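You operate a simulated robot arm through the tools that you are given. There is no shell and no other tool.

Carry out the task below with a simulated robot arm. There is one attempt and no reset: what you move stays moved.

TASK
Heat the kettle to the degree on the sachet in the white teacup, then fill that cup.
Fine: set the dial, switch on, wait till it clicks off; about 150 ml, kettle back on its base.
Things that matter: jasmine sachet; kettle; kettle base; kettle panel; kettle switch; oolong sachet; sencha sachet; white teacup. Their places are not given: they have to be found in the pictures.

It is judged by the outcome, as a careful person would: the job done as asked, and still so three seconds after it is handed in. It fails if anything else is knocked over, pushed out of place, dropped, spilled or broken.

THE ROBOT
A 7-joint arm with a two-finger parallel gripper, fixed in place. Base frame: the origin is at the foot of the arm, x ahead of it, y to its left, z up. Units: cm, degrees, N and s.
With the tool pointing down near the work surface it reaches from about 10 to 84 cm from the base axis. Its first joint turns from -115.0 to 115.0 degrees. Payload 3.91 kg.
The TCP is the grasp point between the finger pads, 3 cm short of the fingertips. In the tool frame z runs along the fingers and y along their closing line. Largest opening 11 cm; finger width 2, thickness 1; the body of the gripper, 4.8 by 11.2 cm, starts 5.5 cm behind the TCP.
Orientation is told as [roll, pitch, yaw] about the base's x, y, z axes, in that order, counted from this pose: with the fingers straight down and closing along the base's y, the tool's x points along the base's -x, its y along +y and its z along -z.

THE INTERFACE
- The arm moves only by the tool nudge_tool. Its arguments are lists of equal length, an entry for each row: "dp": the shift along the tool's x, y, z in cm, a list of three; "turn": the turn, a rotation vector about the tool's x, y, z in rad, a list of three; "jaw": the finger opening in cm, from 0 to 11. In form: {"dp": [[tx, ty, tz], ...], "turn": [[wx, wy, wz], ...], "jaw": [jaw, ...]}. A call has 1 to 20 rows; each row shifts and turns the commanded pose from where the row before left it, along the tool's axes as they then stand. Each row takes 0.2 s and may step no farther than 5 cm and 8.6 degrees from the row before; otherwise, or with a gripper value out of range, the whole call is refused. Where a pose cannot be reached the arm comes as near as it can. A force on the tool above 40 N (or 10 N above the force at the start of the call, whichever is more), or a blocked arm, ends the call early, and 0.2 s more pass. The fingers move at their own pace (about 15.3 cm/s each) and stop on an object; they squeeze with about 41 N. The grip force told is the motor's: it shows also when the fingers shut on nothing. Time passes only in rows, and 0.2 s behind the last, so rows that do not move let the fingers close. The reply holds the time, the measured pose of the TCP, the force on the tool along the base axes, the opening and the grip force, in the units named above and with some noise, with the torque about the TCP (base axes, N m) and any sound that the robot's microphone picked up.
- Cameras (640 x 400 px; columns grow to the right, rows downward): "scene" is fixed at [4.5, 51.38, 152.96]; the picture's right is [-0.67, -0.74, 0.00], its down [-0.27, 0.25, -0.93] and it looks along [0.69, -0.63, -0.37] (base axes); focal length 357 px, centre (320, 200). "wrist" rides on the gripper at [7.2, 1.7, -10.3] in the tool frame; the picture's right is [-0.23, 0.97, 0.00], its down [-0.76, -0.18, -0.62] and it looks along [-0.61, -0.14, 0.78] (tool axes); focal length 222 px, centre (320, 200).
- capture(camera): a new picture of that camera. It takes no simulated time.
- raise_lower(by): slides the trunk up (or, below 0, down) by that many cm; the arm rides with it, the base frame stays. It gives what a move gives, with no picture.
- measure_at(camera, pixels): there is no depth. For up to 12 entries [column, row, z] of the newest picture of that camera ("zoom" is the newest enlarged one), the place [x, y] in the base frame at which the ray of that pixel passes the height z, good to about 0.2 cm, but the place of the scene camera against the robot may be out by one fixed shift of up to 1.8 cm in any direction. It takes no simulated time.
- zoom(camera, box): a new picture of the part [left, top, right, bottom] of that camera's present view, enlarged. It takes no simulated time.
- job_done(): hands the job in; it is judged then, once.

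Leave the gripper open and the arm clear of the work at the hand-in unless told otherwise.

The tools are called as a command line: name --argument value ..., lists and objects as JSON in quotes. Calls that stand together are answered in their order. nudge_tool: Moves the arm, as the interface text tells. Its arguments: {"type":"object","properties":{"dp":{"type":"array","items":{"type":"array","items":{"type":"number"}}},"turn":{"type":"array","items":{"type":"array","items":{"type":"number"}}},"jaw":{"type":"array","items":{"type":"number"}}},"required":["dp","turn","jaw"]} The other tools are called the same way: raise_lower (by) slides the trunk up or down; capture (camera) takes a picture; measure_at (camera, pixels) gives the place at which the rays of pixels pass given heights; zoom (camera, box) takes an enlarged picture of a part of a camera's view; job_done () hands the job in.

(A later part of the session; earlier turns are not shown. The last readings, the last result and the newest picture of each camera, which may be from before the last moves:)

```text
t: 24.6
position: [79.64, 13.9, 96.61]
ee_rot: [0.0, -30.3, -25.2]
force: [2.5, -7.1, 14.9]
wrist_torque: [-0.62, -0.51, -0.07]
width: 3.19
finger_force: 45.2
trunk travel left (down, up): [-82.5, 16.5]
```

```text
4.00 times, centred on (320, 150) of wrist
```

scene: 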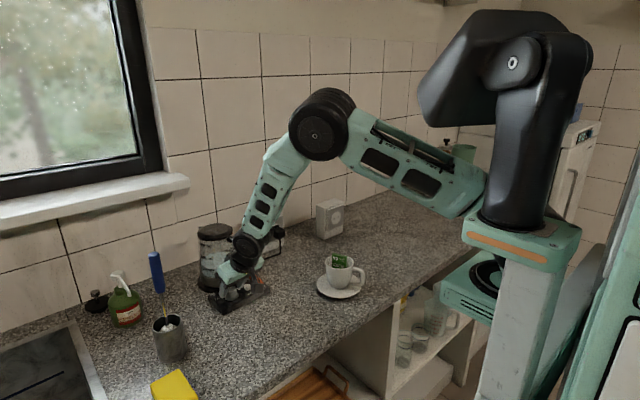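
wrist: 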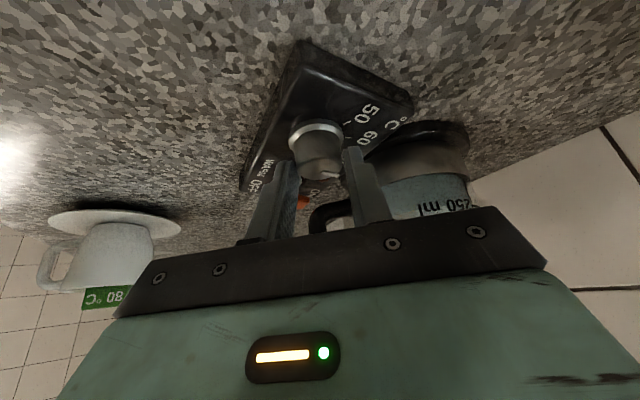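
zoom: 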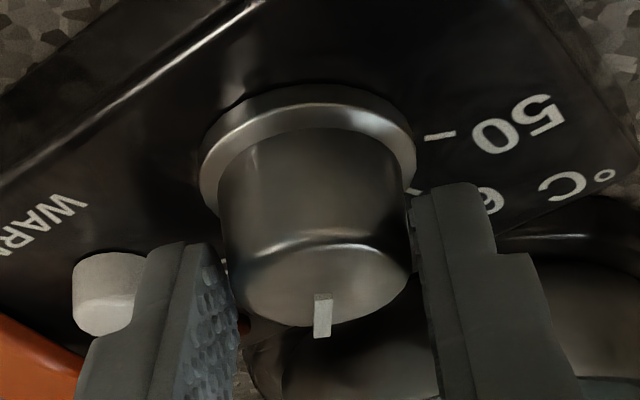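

Turned 32° so far with small side force. I continue the remaining 3 rows.

nudge_tool --dp '[[-0.0109, 0.1595, 0.0063], [-0.0109, 0.1595, 0.0063], [-0.0109, 0.1595, 0.0063], [0, 0, 0]]' --turn '[[0.07, 0, 0.1208], [0.07, 0, 0.1208], [0.07, 0, 0.1208], [0, 0, 0]]' --jaw '[2, 2, 2, 2]'

nudge_tool --dp '[[0, 0, 0], [0, 0, 0]]' --turn '[[0, 0, 0], [0, 0, 0]]' --jaw '[4.6, 4.6]'

zoom --camera "wrist" --box '[240, 100, 400, 200]'

```text
t: 25.6
position: [79.95, 14.42, 96.57]
ee_rot: [0.1, -30.2, -49.1]
force: [3.2, -8.6, 16.3]
wrist_torque: [-0.32, -0.02, 0.31]
width: 3.17
finger_force: 45.2
trunk travel left (down, up): [-82.5, 16.5]
```

```text
t: 26.2
position: [79.94, 14.61, 96.51]
ee_rot: [0.1, -30.1, -49.0]
force: [-0.6, -0.4, 0.3]
wrist_torque: [-0.02, -0.03, -0.01]
width: 4.56
finger_force: 0.1
trunk travel left (down, up): [-82.5, 16.5]
```

```text
4.00 times, centred on (320, 150) of wrist
```

zoom: 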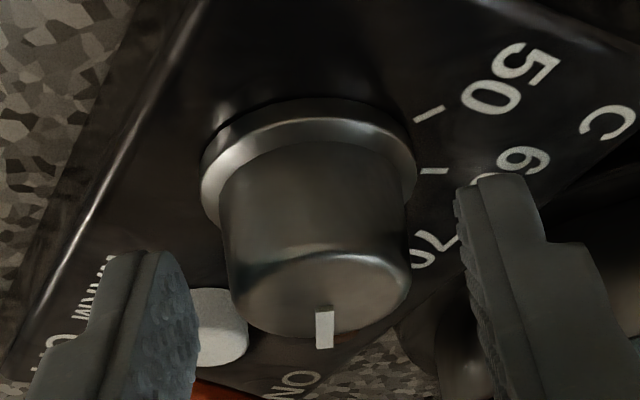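

The pointer is at ≈150°, i.e. about the 80 mark. I retreat 9 cm back along the tool axis, then turn the yaw back to about 0 to inspect the dial.

nudge_tool --dp '[[0, 0, -3], [0, 0, -3], [0, 0, -3], [0, 0, 0], [0, 0, 0], [0, 0, 0], [0, 0, 0], [0, 0, 0], [0, 0, 0], [0, 0, 0]]' --turn '[[0, 0, 0], [0, 0, 0], [0, 0, 0], [-0.0714, 0, -0.1231], [-0.0714, 0, -0.1231], [-0.0714, 0, -0.1231], [-0.0714, 0, -0.1231], [-0.0714, 0, -0.1231], [-0.0714, 0, -0.1231], [0, 0, 0]]' --jaw '[4.6, 4.6, 4.6, 4.6, 4.6, 4.6, 4.6, 4.6, 4.6, 4.6]'

capture --camera "wrist"

zoom --camera "wrist" --box '[200, 50, 360, 150]'

zoom --camera "scene" --box '[180, 210, 300, 320]'

```text
t: 28.4
position: [76.98, 17.79, 104.26]
ee_rot: [0.0, -30.0, -0.1]
force: [-0.4, -1.0, -0.2]
wrist_torque: [-0.03, -0.02, -0.01]
width: 4.61
finger_force: 0.0
trunk travel left (down, up): [-82.5, 16.5]
```

```text
taken
```

wrist: 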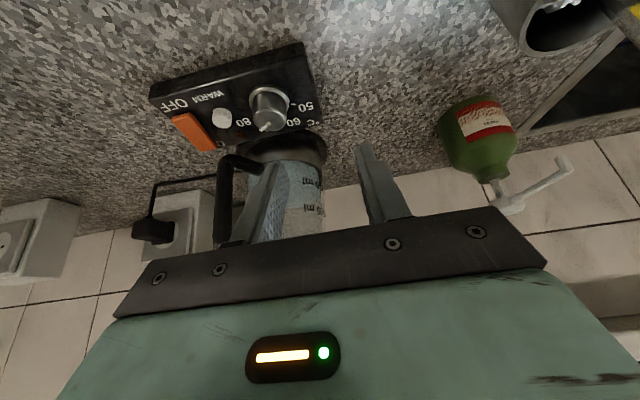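

```text
4.00 times, centred on (280, 100) of wrist
```

zoom: 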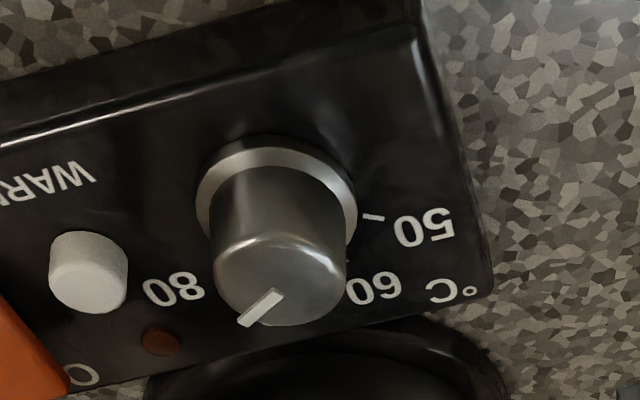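

```text
3.64 times, centred on (240, 265) of scene
```

zoom: 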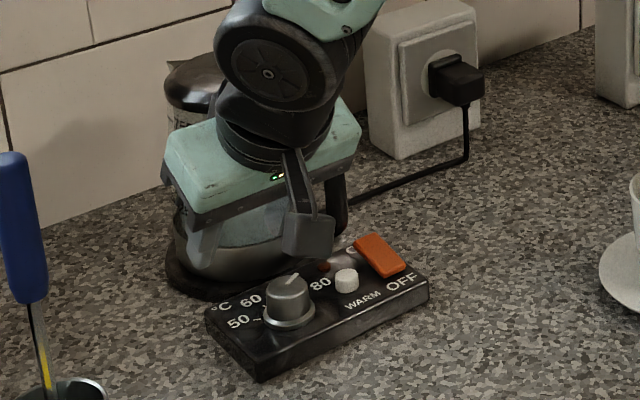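

The pointer now leans toward the 80 label. I measure the pointer ends and ticks in base coordinates from a fresh wrist zoom.

zoom --camera "wrist" --box '[230, 75, 310, 125]'

```text
8.00 times, centred on (270, 100) of wrist
```

zoom: 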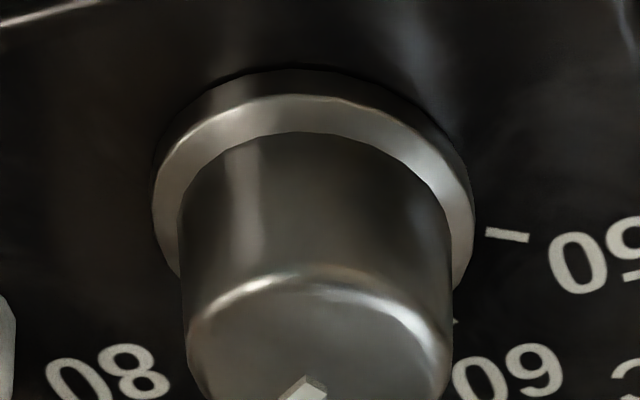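

zoom --camera "wrist" --box '[230, 90, 310, 140]'

measure_at --camera "zoom" --pixels '[[318, 265, 95.1], [245, 316, 95.1], [487, 114, 92], [528, 120, 92], [318, 225, 94.8]]'

```text
8.00 times, centred on (270, 115) of wrist
```

zoom: 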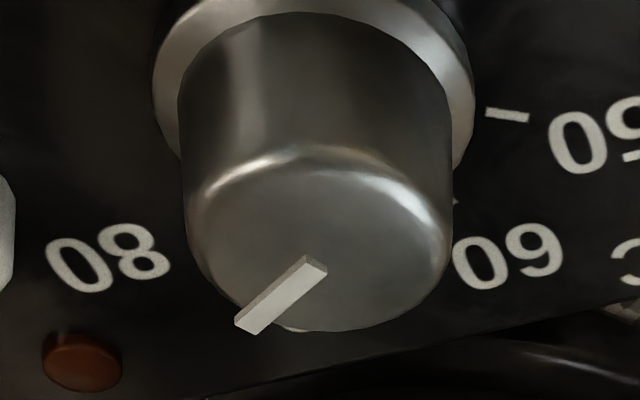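

```text
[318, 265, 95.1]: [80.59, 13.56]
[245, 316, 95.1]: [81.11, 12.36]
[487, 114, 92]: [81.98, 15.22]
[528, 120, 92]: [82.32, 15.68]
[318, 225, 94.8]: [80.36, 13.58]
```

measure_at --camera "zoom" --pixels '[[317, 266, 95.1], [242, 324, 95.1], [306, 257, 95.1], [236, 318, 95.1], [326, 272, 95.0], [250, 333, 95.0], [108, 258, 92], [508, 256, 92], [488, 112, 92], [600, 140, 92]]'

```text
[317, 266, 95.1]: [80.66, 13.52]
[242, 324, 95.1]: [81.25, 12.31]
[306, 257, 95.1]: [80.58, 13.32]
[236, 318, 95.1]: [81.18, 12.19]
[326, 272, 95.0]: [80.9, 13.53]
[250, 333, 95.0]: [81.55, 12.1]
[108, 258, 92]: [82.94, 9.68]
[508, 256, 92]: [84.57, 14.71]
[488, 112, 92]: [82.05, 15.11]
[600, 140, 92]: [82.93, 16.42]
```

Pointer direction ≈150–154°, 80 tick ≈147–150°. For a cleaner check I'll rise to z≈116 and look more steeply from above with the tool vertical, at about (80, 12, 116) – fingertips stay ~6 cm above the kettle lid.

nudge_tool --dp '[[-2, 0, -3.46], [-2, 0, -3.46], [-2, 0, -3.46], [0, 0, 0], [0, 0, 0], [0, 0, 0], [0, 0, 0], [-1.5, -2.9, 0], [-1.5, -2.9, 0], [0, 0, 0]]' --turn '[[0, 0, 0], [0, 0, 0], [0, 0, 0], [0, 0.131, 0], [0, 0.131, 0], [0, 0.131, 0], [0, 0.131, 0], [0, 0, 0], [0, 0, 0], [0, 0, 0]]' --jaw '[4.6, 4.6, 4.6, 4.6, 4.6, 4.6, 4.6, 4.6, 4.6, 4.6]'

capture --camera "wrist"

```text
t: 30.6
position: [79.92, 12.17, 116.35]
ee_rot: [-0.1, -0.1, 0.0]
force: [0.2, -0.3, 0.0]
wrist_torque: [-0.01, 0.01, 0.01]
width: 4.6
finger_force: 0.0
trunk travel left (down, up): [-82.5, 16.5]
```

```text
taken
```

wrist: 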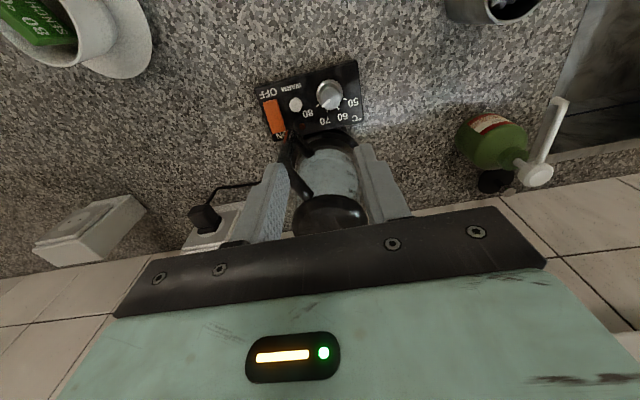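

zoom --camera "wrist" --box '[250, 55, 378, 135]'

zoom --camera "wrist" --box '[290, 70, 370, 120]'

zoom --camera "scene" --box '[200, 220, 280, 310]'

```text
5.00 times, centred on (314, 95) of wrist
```

zoom: 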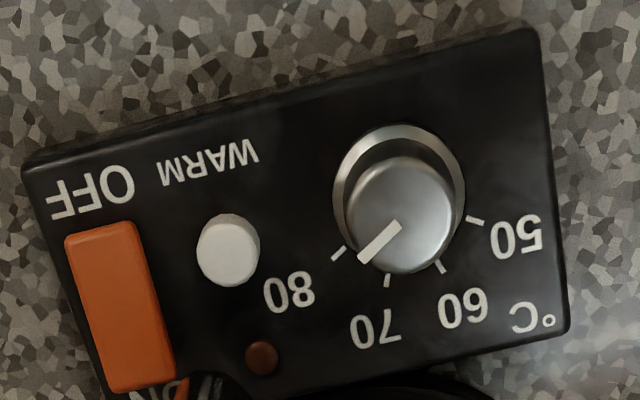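

```text
8.00 times, centred on (330, 95) of wrist
```

zoom: 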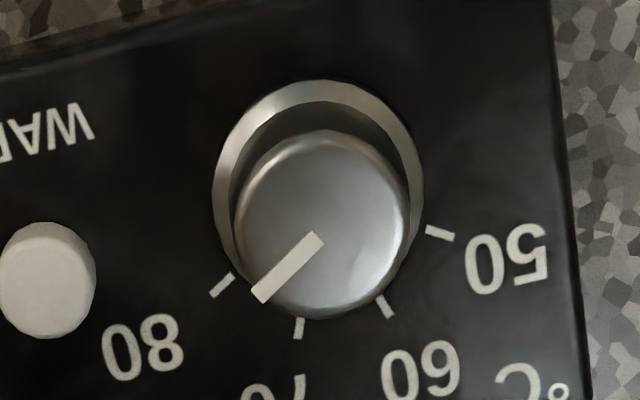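

```text
4.44 times, centred on (240, 265) of scene
```

zoom: 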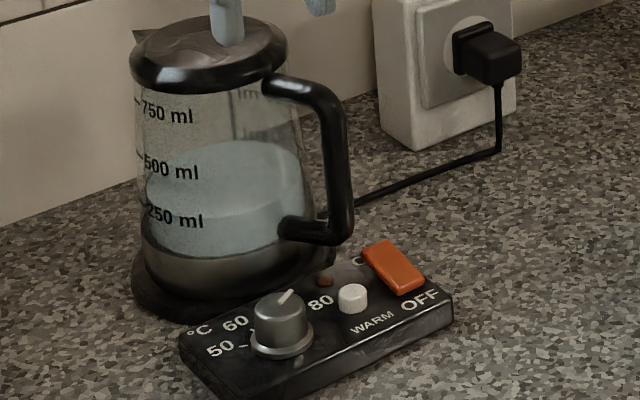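

Clear overhead view: the pointer (317,238)→(260,297) is parallel to and in line with the 80 tick (232,275)→(212,296). The dial is at 80. Now I measure the rocker from this view, whose ON end is the far one by the kettle.

zoom --camera "wrist" --box '[250, 85, 330, 135]'

```text
8.00 times, centred on (290, 110) of wrist
```

zoom: 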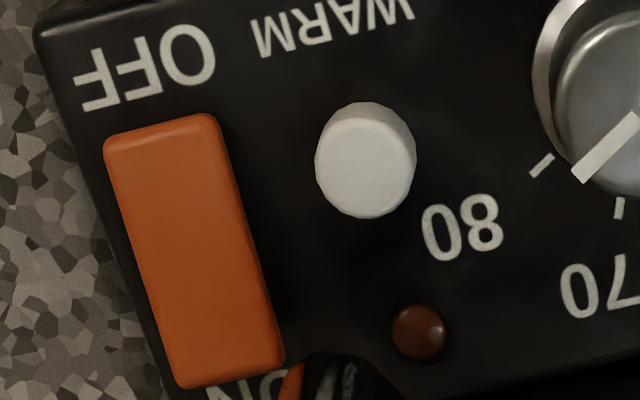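

measure_at --camera "zoom" --pixels '[[232, 374, 94], [232, 374, 93], [182, 385, 94], [282, 362, 94], [158, 127, 92.6], [195, 250, 93.2], [315, 360, 95.5], [315, 360, 98], [365, 160, 93], [300, 372, 96]]'

zoom --camera "wrist" --box '[260, 115, 400, 240]'

```text
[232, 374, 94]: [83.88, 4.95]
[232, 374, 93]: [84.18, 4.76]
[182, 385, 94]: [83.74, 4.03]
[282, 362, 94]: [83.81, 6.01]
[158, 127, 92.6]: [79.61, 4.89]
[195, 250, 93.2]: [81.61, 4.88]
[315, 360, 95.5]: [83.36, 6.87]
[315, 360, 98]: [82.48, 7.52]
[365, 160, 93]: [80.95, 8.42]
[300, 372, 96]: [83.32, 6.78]
```

```text
3.20 times, centred on (330, 178) of wrist
```

zoom: 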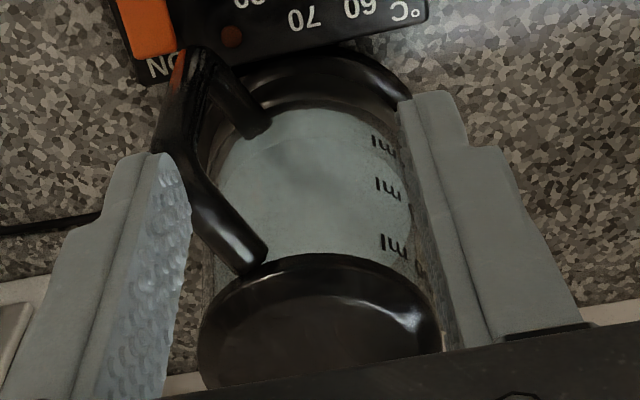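

The rocker spans x≈79.6–83.9, y≈4.0–6.0. I also measure the handle's bends: lower ≈(190,60), upper ≈(172,150) in this zoom, and the lid centre.

measure_at --camera "zoom" --pixels '[[190, 60, 95], [190, 60, 97], [172, 145, 104], [172, 145, 106], [175, 100, 100], [175, 100, 102], [258, 255, 106], [325, 320, 107], [325, 320, 108], [255, 125, 96], [205, 200, 105], [205, 200, 106]]'

```text
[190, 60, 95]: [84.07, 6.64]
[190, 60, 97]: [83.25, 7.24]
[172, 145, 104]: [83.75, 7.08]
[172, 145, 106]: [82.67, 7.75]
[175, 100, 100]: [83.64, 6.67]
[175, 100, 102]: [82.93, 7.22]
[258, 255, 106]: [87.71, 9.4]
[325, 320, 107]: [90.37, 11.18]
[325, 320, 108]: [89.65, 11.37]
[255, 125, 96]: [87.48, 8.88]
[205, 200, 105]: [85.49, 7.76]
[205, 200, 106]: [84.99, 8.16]
```

Handle bar ≈(83.5, 7.0), kettle axis ≈(90.3, 11). To press the rocker's far end without touching the handle, I'll use closed fingers tilted 40°, contacting at about (83.3, 4.4). First retreat to about (70, 4.4, 112), close the jaw and pitch -40°.

nudge_tool --dp '[[3.3, -2.6, 1.33], [3.3, -2.6, 1.33], [3.3, -2.6, 1.33], [0, 0, 0], [0, 0, 0], [0, 0, 0], [0, 0, 0], [0, 0, 0], [0, 0, 0]]' --turn '[[0, 0, 0], [0, 0, 0], [0, 0, 0], [0, -0.14, 0], [0, -0.14, 0], [0, -0.14, 0], [0, -0.14, 0], [0, -0.14, 0], [0, 0, 0]]' --jaw '[0, 0, 0, 0, 0, 0, 0, 0, 0]'

```text
t: 32.6
position: [69.85, 4.28, 112.28]
ee_rot: [0.0, -40.3, -0.1]
force: [0.4, 0.4, -0.1]
wrist_torque: [0.0, -0.01, 0.02]
width: 0.0
finger_force: 37.9
trunk travel left (down, up): [-82.5, 16.5]
```

Pose is right. I advance to the pre-press spot above the rocker, about (80.5, 4.4, 101.5).

nudge_tool --dp '[[-0.29, 0.03, 3.78], [-0.29, 0.03, 3.78], [-0.29, 0.03, 3.78], [-0.29, 0.03, 3.78], [0, 0, 0]]' --turn '[[0, 0, 0], [0, 0, 0], [0, 0, 0], [0, 0, 0], [0, 0, 0]]' --jaw '[0, 0, 0, 0, 0]'

capture --camera "wrist"

zoom --camera "scene" --box '[190, 220, 300, 310]'

```text
t: 33.8
position: [80.85, 4.4, 101.27]
ee_rot: [0.0, -40.2, -0.1]
force: [-0.5, -0.2, 1.0]
wrist_torque: [0.01, 0.0, -0.03]
width: 0.0
finger_force: 37.8
trunk travel left (down, up): [-82.5, 16.5]
```

```text
taken
```

wrist: 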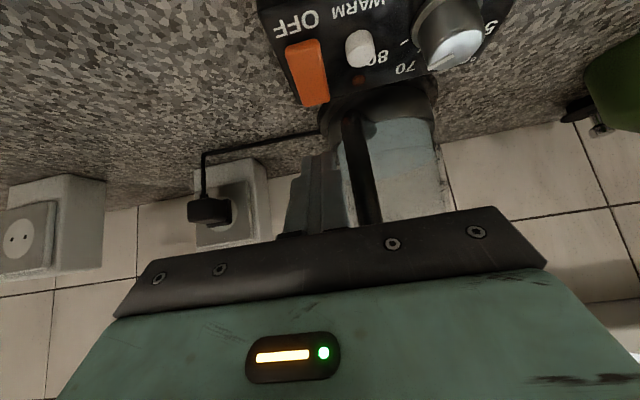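

```text
4.44 times, centred on (245, 265) of scene
```

zoom: 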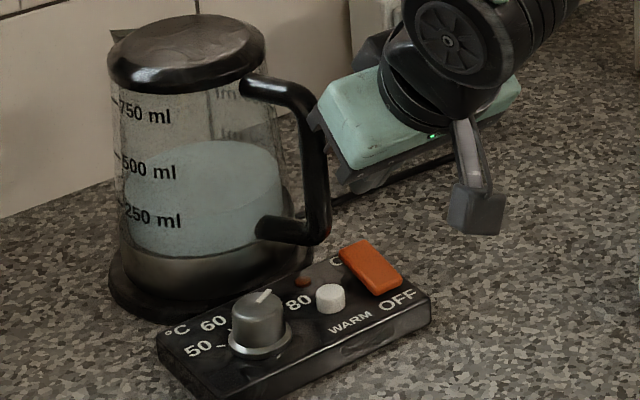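

The closed fingers are lined up beside the handle. I lower to just above the rocker's far end, TCP about (82.1, 4.4, 97.2).

nudge_tool --dp '[[0.82, 0, 1.97], [0.82, 0, 1.97], [0, 0, 0]]' --turn '[[0, 0, 0], [0, 0, 0], [0, 0, 0]]' --jaw '[0, 0, 0]'

capture --camera "wrist"

zoom --camera "wrist" --box '[250, 80, 410, 180]'

zoom --camera "scene" --box '[210, 230, 300, 300]'

```text
t: 34.6
position: [81.92, 4.51, 97.24]
ee_rot: [0.0, -40.2, -0.2]
force: [-0.2, -0.3, -0.2]
wrist_torque: [0.01, 0.01, -0.01]
width: 0.0
finger_force: 38.1
trunk travel left (down, up): [-82.5, 16.5]
```

```text
taken
```

wrist: 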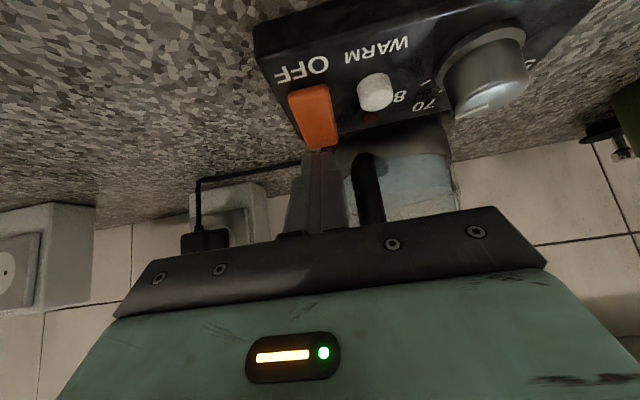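

```text
4.00 times, centred on (330, 130) of wrist
```

zoom: 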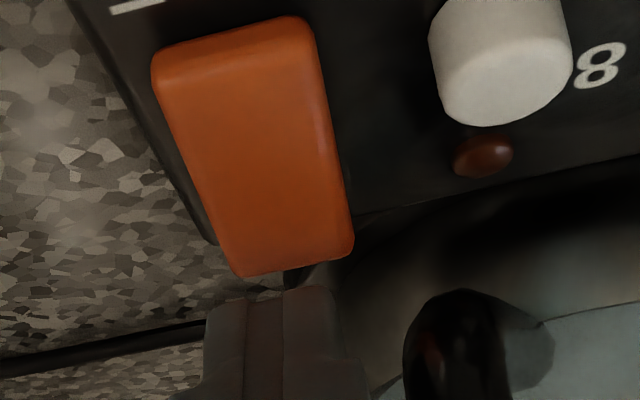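

```text
5.71 times, centred on (255, 265) of scene
```

zoom: 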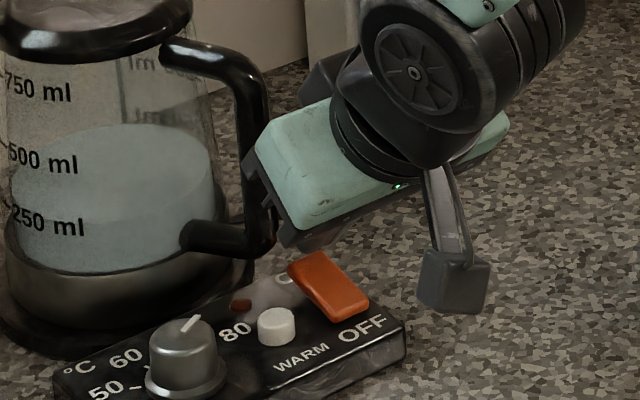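

The finger's lowest corner is ≈0.5 cm inside the rocker's far edge and just above it; the handle is clear on the right. I press down in small 0.3 cm steps, pulling back 0.2 cm in x.

nudge_tool --dp '[[0.411, 0, 0.177], [0.194, 0, 0.229], [0.194, 0, 0.229], [0.194, 0, 0.229], [0, 0, 0]]' --turn '[[0, 0, 0], [0, 0, 0], [0, 0, 0], [0, 0, 0], [0, 0, 0]]' --jaw '[0, 0, 0, 0, 0]'

zoom --camera "wrist" --box '[250, 80, 410, 180]'

```text
t: 35.8
position: [81.77, 4.46, 96.15]
ee_rot: [0.0, -40.4, -0.1]
force: [-2.0, -0.1, 18.0]
wrist_torque: [0.0, -0.16, -0.11]
width: 0.0
finger_force: 37.9
trunk travel left (down, up): [-82.5, 16.5]
```

```text
4.00 times, centred on (330, 130) of wrist
```

zoom: 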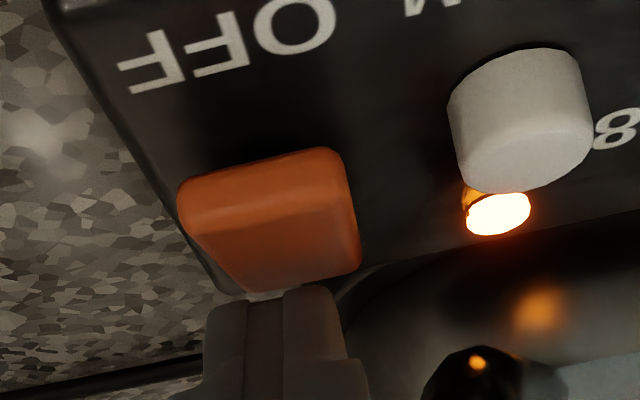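

The indicator lamp lit up and the rocker tipped to ON. I lift off straight up and back away.

nudge_tool --dp '[[-1.0, 0, -1.2], [-1.58, 0, -1.86], [0, 0, -4], [0, 0, -4], [0, 0, 0]]' --turn '[[0, 0, 0], [0, 0, 0], [0, 0, 0], [0, 0, 0], [0, 0, 0]]' --jaw '[0, 0, 0, 0, 0]'

capture --camera "wrist"

zoom --camera "wrist" --box '[250, 20, 450, 180]'

zoom --camera "scene" --box '[190, 210, 300, 310]'

```text
t: 37.0
position: [76.45, 4.4, 106.36]
ee_rot: [0.0, -40.1, -0.1]
force: [0.4, -0.3, -0.7]
wrist_torque: [-0.03, -0.04, 0.0]
width: 0.01
finger_force: 38.2
trunk travel left (down, up): [-82.5, 16.5]
```

```text
taken
```

wrist: 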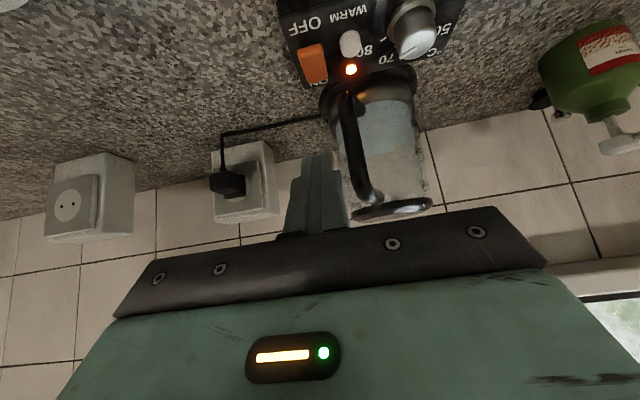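

```text
2.50 times, centred on (350, 100) of wrist
```

zoom: 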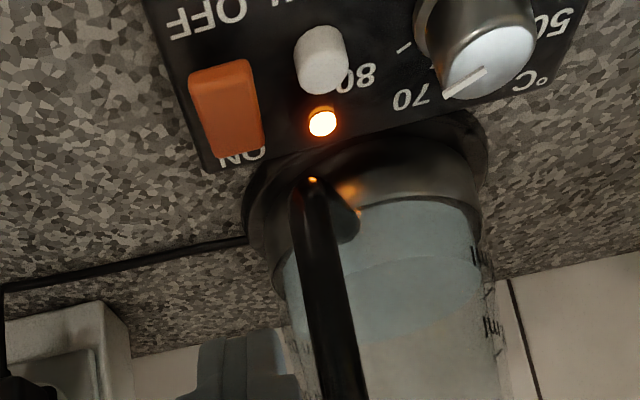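

```text
4.00 times, centred on (245, 260) of scene
```

zoom: 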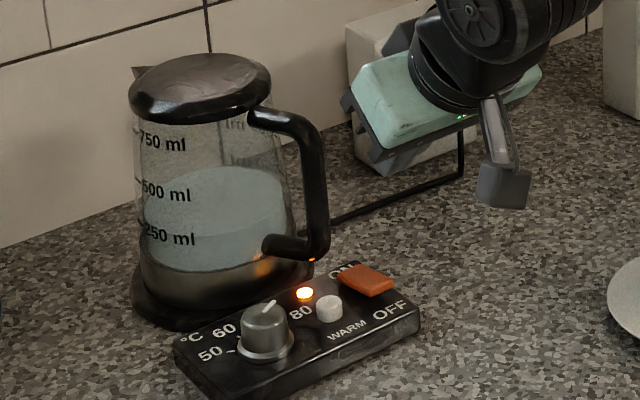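

The lamp is lit and the rocker's OFF end is raised – heating. While it heats I'll rehearse the pouring posture near the cup without the kettle, and get a better look at the cup. First retreat to about (63, -3, 117), opening the jaw.

nudge_tool --dp '[[0, 0, -4], [0, 0, -4], [3.0, -2.5, -3.0], [3.0, -2.5, -3.0], [0, -2.4, 0], [0, 0, 0], [0, 0, 0], [0, 0, 0], [0, 0, 0]]' --turn '[[0, 0, 0], [0, 0, 0], [0, 0, 0], [0, 0, 0], [0, 0, 0], [0.0748, 0, 0.0891], [0.0748, 0, 0.0891], [0.0748, 0, 0.0891], [0, 0, 0]]' --jaw '[6, 6, 6, 6, 6, 6, 6, 6, 6]'

capture --camera "wrist"

capture --camera "scene"

```text
t: 39.0
position: [62.96, -2.87, 113.15]
ee_rot: [0.0, -40.1, -20.2]
force: [0.6, -0.2, -0.1]
wrist_torque: [0.0, 0.02, 0.03]
width: 6.0
finger_force: 0.1
trunk travel left (down, up): [-82.5, 16.5]
```

```text
taken
```

wrist: 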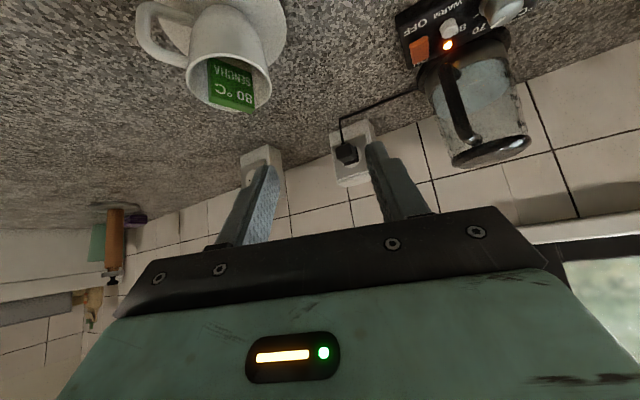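

```text
taken
```

scene: 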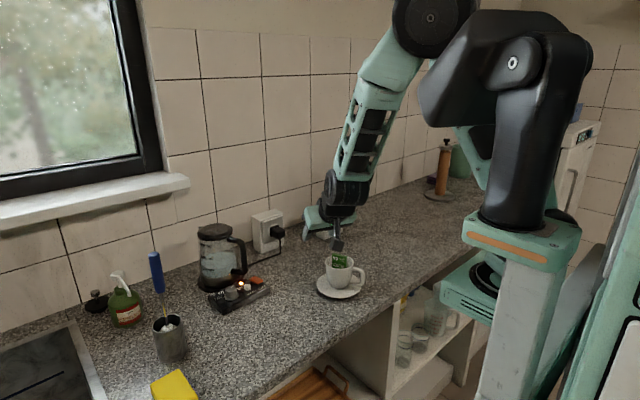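

Good view of the cup (around (230,70)). I zoom on it and measure at candidate heights.

zoom --camera "wrist" --box '[120, 0, 300, 120]'

zoom --camera "scene" --box '[190, 215, 300, 310]'

```text
3.33 times, centred on (210, 60) of wrist
```

zoom: 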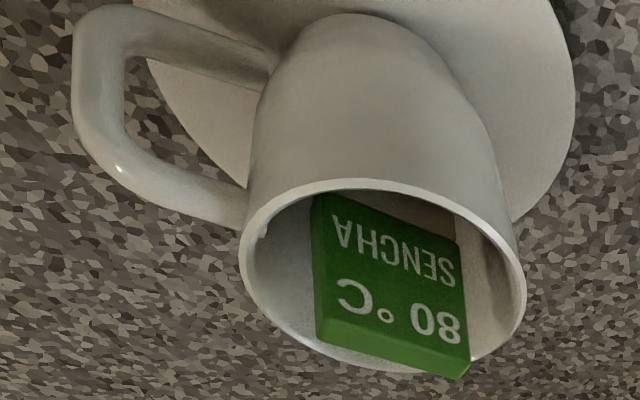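

```text
4.21 times, centred on (245, 262) of scene
```

zoom: 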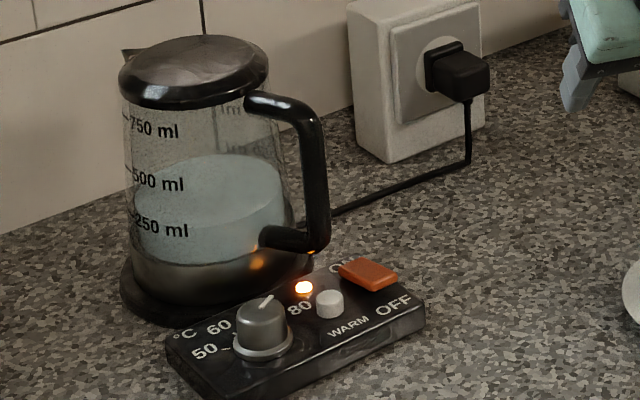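

measure_at --camera "wrist" --pixels '[[228.9, 82.5, 96], [228.9, 82.5, 97], [228.9, 82.5, 98], [186, 78, 97], [271.5, 82.5, 97], [231, 54, 97], [229.5, 111.6, 97], [210, 102, 98], [252, 110, 98], [252, 110, 100], [210, 102, 100]]'

```text
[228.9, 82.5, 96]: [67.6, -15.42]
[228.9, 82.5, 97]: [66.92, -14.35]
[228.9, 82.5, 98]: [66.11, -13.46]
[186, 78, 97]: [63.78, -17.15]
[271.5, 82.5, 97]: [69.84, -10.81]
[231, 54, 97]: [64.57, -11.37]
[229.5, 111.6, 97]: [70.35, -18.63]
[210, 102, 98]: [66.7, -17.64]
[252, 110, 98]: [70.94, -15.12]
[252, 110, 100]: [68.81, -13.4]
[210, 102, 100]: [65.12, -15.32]
```

Cup rim centre ≈(66.5, -13.5) at z≈98, diameter ≈8.5. I rehearse the pour posture: pitch to -25°, move TCP to ≈(55.3, -9.4, 113), then pitch on to about 0° while watching forces.

nudge_tool --dp '[[0, 0, 0], [0, 0, 0], [1.5, -2.9, -0.7], [1.5, -2.9, -0.7], [1.5, -2.9, -0.7], [0, 0, 0]]' --turn '[[0, 0.131, 0], [0, 0.131, 0], [0, 0, 0], [0, 0, 0], [0, 0, 0], [0, 0, 0]]' --jaw '[6, 6, 6, 6, 6, 6]'

nudge_tool --dp '[[0, 0, 0], [0, 0, 0], [0, 0, 0], [0, 0, 0], [0, 0, 0]]' --turn '[[0, 0.131, 0], [0, 0.131, 0], [0, 0.131, 0], [0, 0, 0], [0, 0, 0]]' --jaw '[6, 6, 6, 6, 6]'

capture --camera "scene"

capture --camera "wrist"

```text
t: 40.4
position: [56.67, -9.21, 113.5]
ee_rot: [0.0, -25.0, -20.3]
force: [0.3, -0.1, 0.3]
wrist_torque: [-0.05, -0.04, 0.03]
width: 6.0
finger_force: 0.1
out of reach, approached as far as the arm can: row 5
trunk travel left (down, up): [-82.5, 16.5]
```

```text
t: 41.6
position: [56.8, -9.07, 113.56]
ee_rot: [0.0, -2.6, -20.1]
force: [-0.9, -0.2, -0.5]
wrist_torque: [-0.02, 0.0, 0.01]
width: 6.01
finger_force: 0.1
trunk travel left (down, up): [-82.5, 16.5]
```

```text
taken
```

scene: 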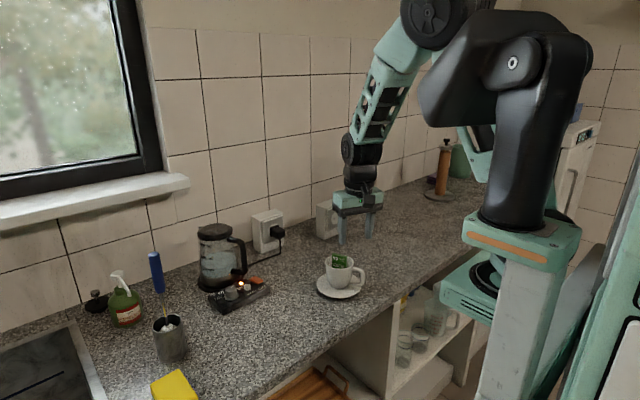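

```text
taken
```

wrist: 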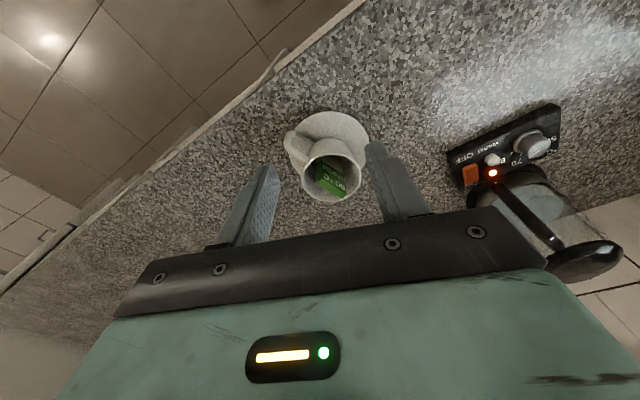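

At pitch -25° this spot is right at the folding limit, so raising the trunk later should help. From this steep view I measure the cup rim again.

zoom --camera "wrist" --box '[270, 100, 398, 210]'

```text
3.64 times, centred on (334, 155) of wrist
```

zoom: 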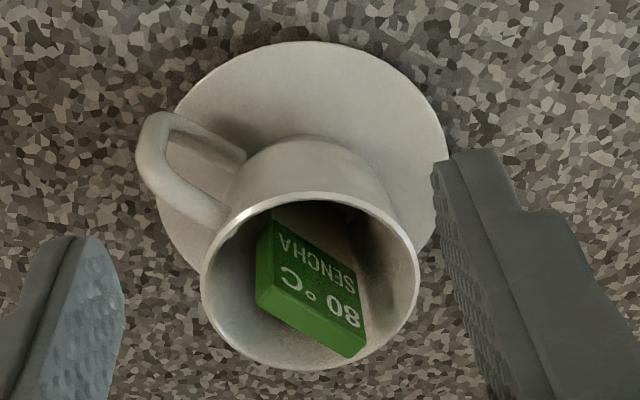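

measure_at --camera "zoom" --pixels '[[310, 281, 97], [310, 281, 98], [310, 281, 99], [202, 270, 98], [418, 280, 98], [305, 193, 98], [310, 370, 98], [258, 305, 99], [345, 357, 99], [365, 330, 99], [160, 200, 91], [447, 150, 91]]'

```text
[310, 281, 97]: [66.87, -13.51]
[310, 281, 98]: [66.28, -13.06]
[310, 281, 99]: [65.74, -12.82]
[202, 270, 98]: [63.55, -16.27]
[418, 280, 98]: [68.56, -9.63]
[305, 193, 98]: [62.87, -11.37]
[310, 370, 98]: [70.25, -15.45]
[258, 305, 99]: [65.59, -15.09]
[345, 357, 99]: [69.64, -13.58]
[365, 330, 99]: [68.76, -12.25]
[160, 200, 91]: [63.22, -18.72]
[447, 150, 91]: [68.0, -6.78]
```

Rim centre refined to ≈(66.0, -13.1, 98.5), radius ≈4.1; the sachet stands to the far/right side so the free side faces (+y, -x). I'll raise the trunk by 12 cm (arm goes straight up, nothing above) to relax the folding limit and rehearse again.

raise_lower --by 12

```text
t: 43.1
position: [56.92, -9.01, 125.62]
ee_rot: [0.1, -2.6, -20.2]
force: [0.2, -0.1, 0.5]
wrist_torque: [-0.03, 0.01, 0.0]
width: 5.98
finger_force: 0.0
trunk travel left (down, up): [-94.5, 4.5]
```

Next: yaw to -40°, pitch to -40°, and lower to about (56.2, -5.4, 113.5) to test this pre-pour posture.

nudge_tool --dp '[[0, 0, 0], [0, 0, 0], [0, 0, 0], [0, 0, 0], [0, 0, 0], [0, 0, 0], [0, 0, 0], [0, 0, 0], [3.3, 0.77, 2.47], [3.3, 0.77, 2.47], [3.3, 0.77, 2.47], [0, 0, 0]]' --turn '[[0.0053, 0, 0.116], [0.0053, 0, 0.116], [0.0053, 0, 0.116], [0, -0.1306, 0], [0, -0.1306, 0], [0, -0.1306, 0], [0, -0.1306, 0], [0, -0.1306, 0], [0, 0, 0], [0, 0, 0], [0, 0, 0], [0, 0, 0]]' --jaw '[6, 6, 6, 6, 6, 6, 6, 6, 6, 6, 6, 6]'

capture --camera "scene"

```text
t: 45.7
position: [56.57, -4.87, 113.62]
ee_rot: [0.1, -40.0, -40.3]
force: [0.4, 0.2, -0.2]
wrist_torque: [-0.03, 0.0, -0.05]
width: 5.99
finger_force: 0.1
out of reach, approached as far as the arm can: row 8
trunk travel left (down, up): [-94.5, 4.5]
```

```text
taken
```

scene: 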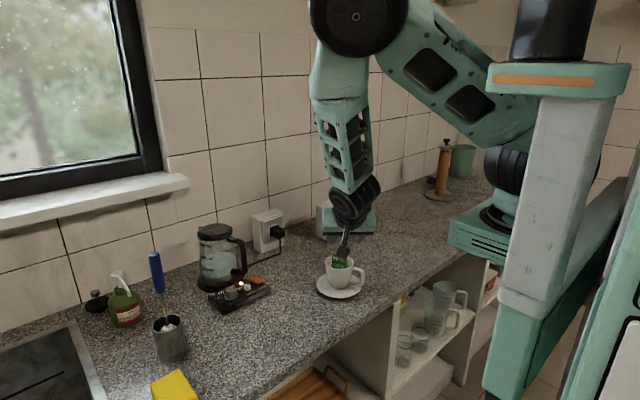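

This posture works with the trunk raised. While heating continues, I go to a pre-grasp for the kettle handle: yaw to +30° (handle's heading), move to about (68, -2, 110), then pitch to -75°.

nudge_tool --dp '[[0, 0, 0], [0, 0, 0], [0, 0, 0], [0, 0, 0], [0, 0, 0], [0, 0, 0], [0, 0, 0], [0, 0, 0], [0, 0, 0], [-2.1, -1.07, 3.34], [-2.1, -1.07, 3.34], [-2.1, -1.07, 3.34], [0, 0, 0], [0, 0, 0], [0, 0, 0], [0, 0, 0], [0, 0, 0], [0, 0, 0]]' --turn '[[-0.0873, 0, -0.104], [-0.0873, 0, -0.104], [-0.0873, 0, -0.104], [-0.0873, 0, -0.104], [-0.0873, 0, -0.104], [-0.0873, 0, -0.104], [-0.0873, 0, -0.104], [-0.0873, 0, -0.104], [-0.0873, 0, -0.104], [0, 0, 0], [0, 0, 0], [0, 0, 0], [0, -0.122, 0], [0, -0.122, 0], [0, -0.122, 0], [0, -0.122, 0], [0, -0.122, 0], [0, 0, 0]]' --jaw '[6, 6, 6, 6, 6, 6, 6, 6, 6, 6, 6, 6, 6, 6, 6, 6, 6, 6]'

capture --camera "wrist"

capture --camera "scene"

```text
t: 49.5
position: [72.31, -0.42, 108.7]
ee_rot: [-0.1, -75.1, 29.8]
force: [0.0, 0.5, -0.3]
wrist_torque: [0.0, 0.04, 0.01]
width: 5.98
finger_force: 0.1
out of reach, approached as far as the arm can: row 2, 3, 4, 5, 6
trunk travel left (down, up): [-94.5, 4.5]
```

```text
taken
```

wrist: 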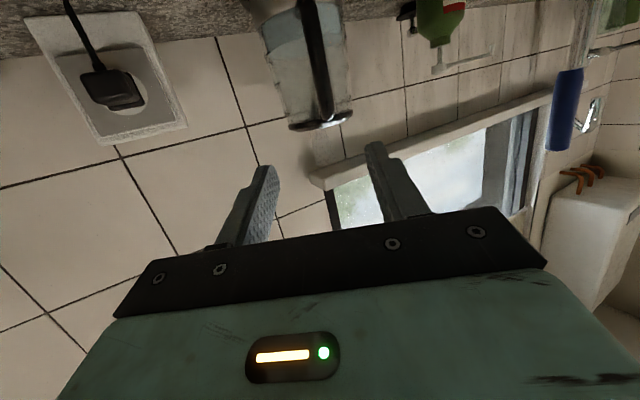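

```text
taken
```

scene: 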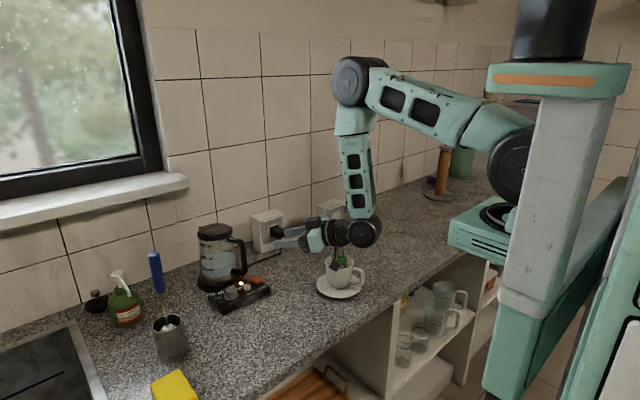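

The handle appears straight ahead at about (320,60) in the wrist view. Zoom in for alignment.

zoom --camera "wrist" --box '[230, 0, 390, 140]'

zoom --camera "scene" --box '[190, 200, 390, 310]'

```text
2.86 times, centred on (310, 70) of wrist
```

zoom: 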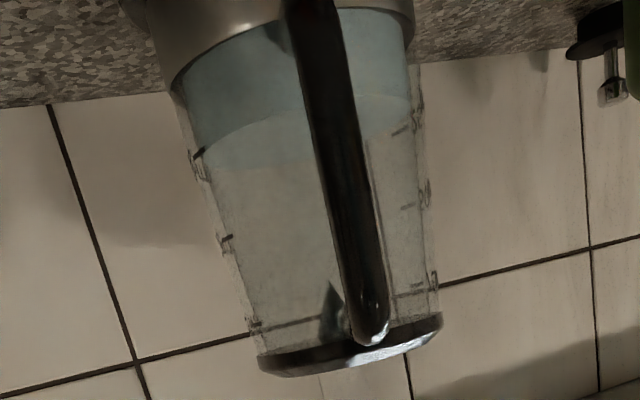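

```text
3.20 times, centred on (290, 255) of scene
```

zoom: 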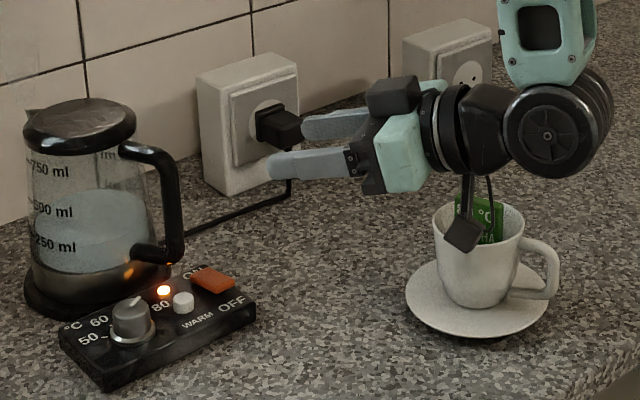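

The water is around 300 ml. Triangulation puts the handle bar at ≈(83.55, 6.9) for z≈101. I move to a pre-grasp 6 cm short of it, jaw 5, and wait there for the click.

nudge_tool --dp '[[1.88, 0.385, 3.78], [1.88, 0.385, 3.78], [0, 0, 0], [0, 0, 0]]' --turn '[[0, 0, 0], [0, 0, 0], [0, 0, 0], [0, 0, 0]]' --jaw '[5, 5, 5, 5]'

capture --camera "wrist"

zoom --camera "scene" --box '[190, 200, 350, 310]'

```text
t: 50.5
position: [77.16, 3.3, 103.21]
ee_rot: [0.0, -74.9, 29.9]
force: [-0.7, -0.3, -0.2]
wrist_torque: [0.01, 0.02, 0.01]
width: 5.0
finger_force: 0.1
trunk travel left (down, up): [-94.5, 4.5]
```

```text
taken
```

wrist: 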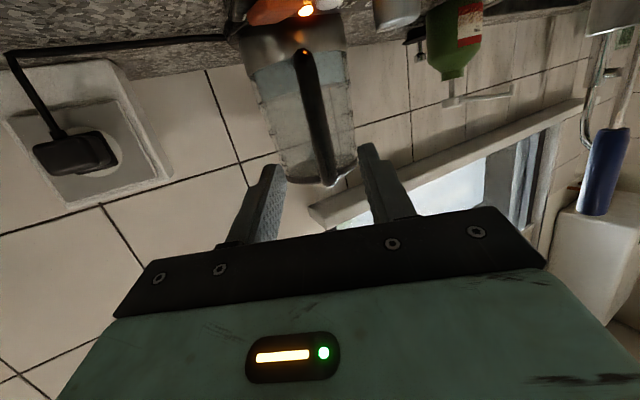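

```text
3.64 times, centred on (270, 255) of scene
```

zoom: 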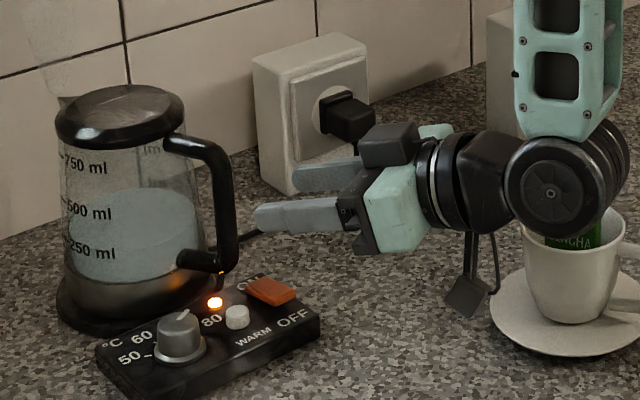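

Aligned with the handle, lamp still on. I wait here for the kettle to click off.

nudge_tool --dp '[[0, 0, 0], [0, 0, 0], [0, 0, 0], [0, 0, 0], [0, 0, 0], [0, 0, 0], [0, 0, 0], [0, 0, 0], [0, 0, 0], [0, 0, 0], [0, 0, 0], [0, 0, 0], [0, 0, 0], [0, 0, 0], [0, 0, 0], [0, 0, 0], [0, 0, 0], [0, 0, 0], [0, 0, 0], [0, 0, 0]]' --turn '[[0, 0, 0], [0, 0, 0], [0, 0, 0], [0, 0, 0], [0, 0, 0], [0, 0, 0], [0, 0, 0], [0, 0, 0], [0, 0, 0], [0, 0, 0], [0, 0, 0], [0, 0, 0], [0, 0, 0], [0, 0, 0], [0, 0, 0], [0, 0, 0], [0, 0, 0], [0, 0, 0], [0, 0, 0], [0, 0, 0]]' --jaw '[5, 5, 5, 5, 5, 5, 5, 5, 5, 5, 5, 5, 5, 5, 5, 5, 5, 5, 5, 5]'

nudge_tool --dp '[[0, 0, 0], [0, 0, 0], [0, 0, 0], [0, 0, 0], [0, 0, 0], [0, 0, 0], [0, 0, 0], [0, 0, 0], [0, 0, 0], [0, 0, 0], [0, 0, 0], [0, 0, 0], [0, 0, 0], [0, 0, 0], [0, 0, 0], [0, 0, 0], [0, 0, 0], [0, 0, 0], [0, 0, 0], [0, 0, 0]]' --turn '[[0, 0, 0], [0, 0, 0], [0, 0, 0], [0, 0, 0], [0, 0, 0], [0, 0, 0], [0, 0, 0], [0, 0, 0], [0, 0, 0], [0, 0, 0], [0, 0, 0], [0, 0, 0], [0, 0, 0], [0, 0, 0], [0, 0, 0], [0, 0, 0], [0, 0, 0], [0, 0, 0], [0, 0, 0], [0, 0, 0]]' --jaw '[5, 5, 5, 5, 5, 5, 5, 5, 5, 5, 5, 5, 5, 5, 5, 5, 5, 5, 5, 5]'

nudge_tool --dp '[[0, 0, 0], [0, 0, 0], [0, 0, 0], [0, 0, 0], [0, 0, 0], [0, 0, 0], [0, 0, 0], [0, 0, 0], [0, 0, 0], [0, 0, 0], [0, 0, 0], [0, 0, 0], [0, 0, 0], [0, 0, 0], [0, 0, 0], [0, 0, 0], [0, 0, 0], [0, 0, 0], [0, 0, 0], [0, 0, 0]]' --turn '[[0, 0, 0], [0, 0, 0], [0, 0, 0], [0, 0, 0], [0, 0, 0], [0, 0, 0], [0, 0, 0], [0, 0, 0], [0, 0, 0], [0, 0, 0], [0, 0, 0], [0, 0, 0], [0, 0, 0], [0, 0, 0], [0, 0, 0], [0, 0, 0], [0, 0, 0], [0, 0, 0], [0, 0, 0], [0, 0, 0]]' --jaw '[5, 5, 5, 5, 5, 5, 5, 5, 5, 5, 5, 5, 5, 5, 5, 5, 5, 5, 5, 5]'

zoom --camera "scene" --box '[190, 200, 350, 310]'

```text
t: 54.7
position: [77.38, 3.36, 103.07]
ee_rot: [0.0, -75.0, 29.9]
force: [0.8, -0.3, -0.6]
wrist_torque: [-0.02, -0.02, 0.02]
width: 4.99
finger_force: 0.1
trunk travel left (down, up): [-94.5, 4.5]
```

```text
t: 58.9
position: [77.48, 3.37, 103.13]
ee_rot: [0.0, -75.0, 30.0]
force: [-0.2, 0.5, -0.1]
wrist_torque: [0.0, 0.01, 0.01]
width: 4.99
finger_force: 0.0
trunk travel left (down, up): [-94.5, 4.5]
```

```text
t: 63.1
position: [77.35, 3.3, 103.1]
ee_rot: [0.0, -75.1, 29.8]
force: [-0.5, 0.2, 0.5]
wrist_torque: [-0.01, -0.06, 0.01]
width: 5.0
finger_force: 0.0
trunk travel left (down, up): [-94.5, 4.5]
```

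```text
3.64 times, centred on (270, 255) of scene
```

zoom: 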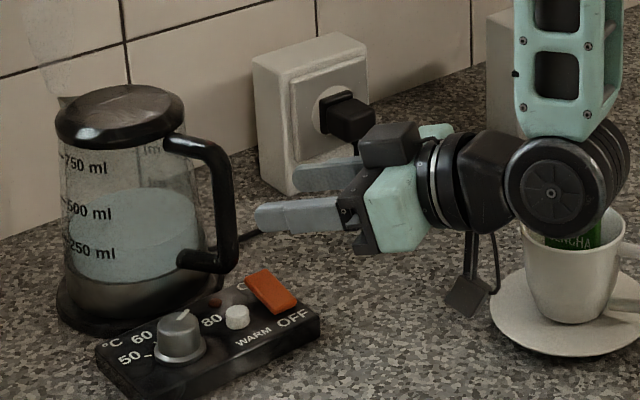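

The lamp is now off and the rocker has flipped back to OFF – it clicked off, dial still at 80. I look closely from the wrist camera, then advance toward the handle.

capture --camera "wrist"

nudge_tool --dp '[[0, 0, 2], [0, 0, 2], [0, 0, 0]]' --turn '[[0, 0, 0], [0, 0, 0], [0, 0, 0]]' --jaw '[5, 5, 5]'

capture --camera "wrist"

zoom --camera "wrist" --box '[220, 20, 420, 220]'

zoom --camera "scene" --box '[190, 210, 310, 310]'

```text
taken
```

wrist: 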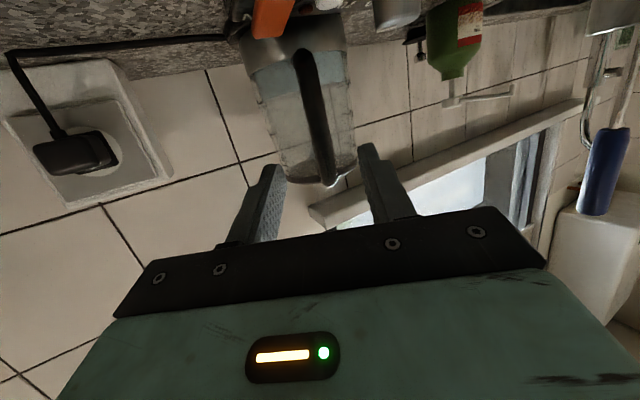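

```text
t: 63.9
position: [80.85, 5.27, 101.96]
ee_rot: [0.1, -75.0, 29.9]
force: [0.1, 0.7, 0.2]
wrist_torque: [-0.05, 0.0, 0.01]
width: 5.02
finger_force: 0.1
trunk travel left (down, up): [-94.5, 4.5]
```

```text
taken
```

wrist: 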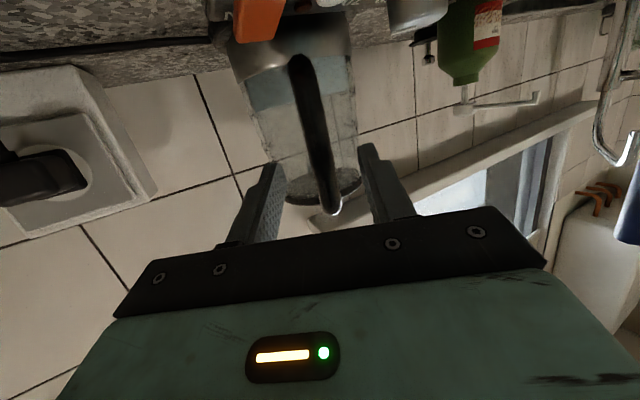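

```text
2.00 times, centred on (320, 120) of wrist
```

zoom: 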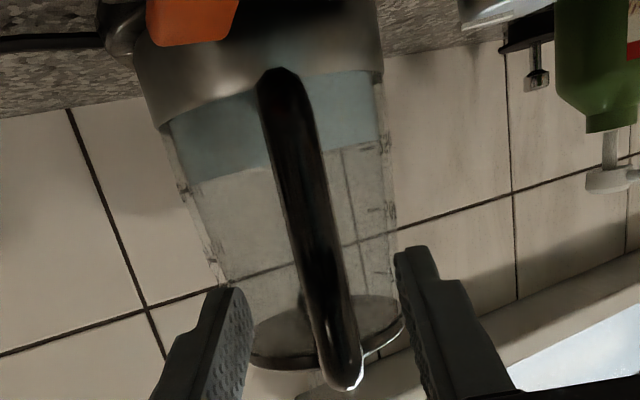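

```text
4.00 times, centred on (250, 260) of scene
```

zoom: 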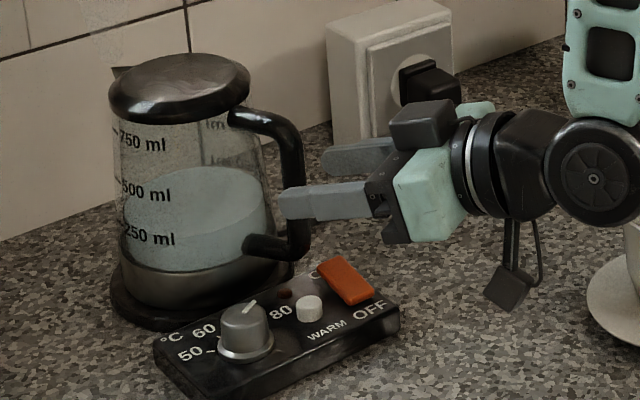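

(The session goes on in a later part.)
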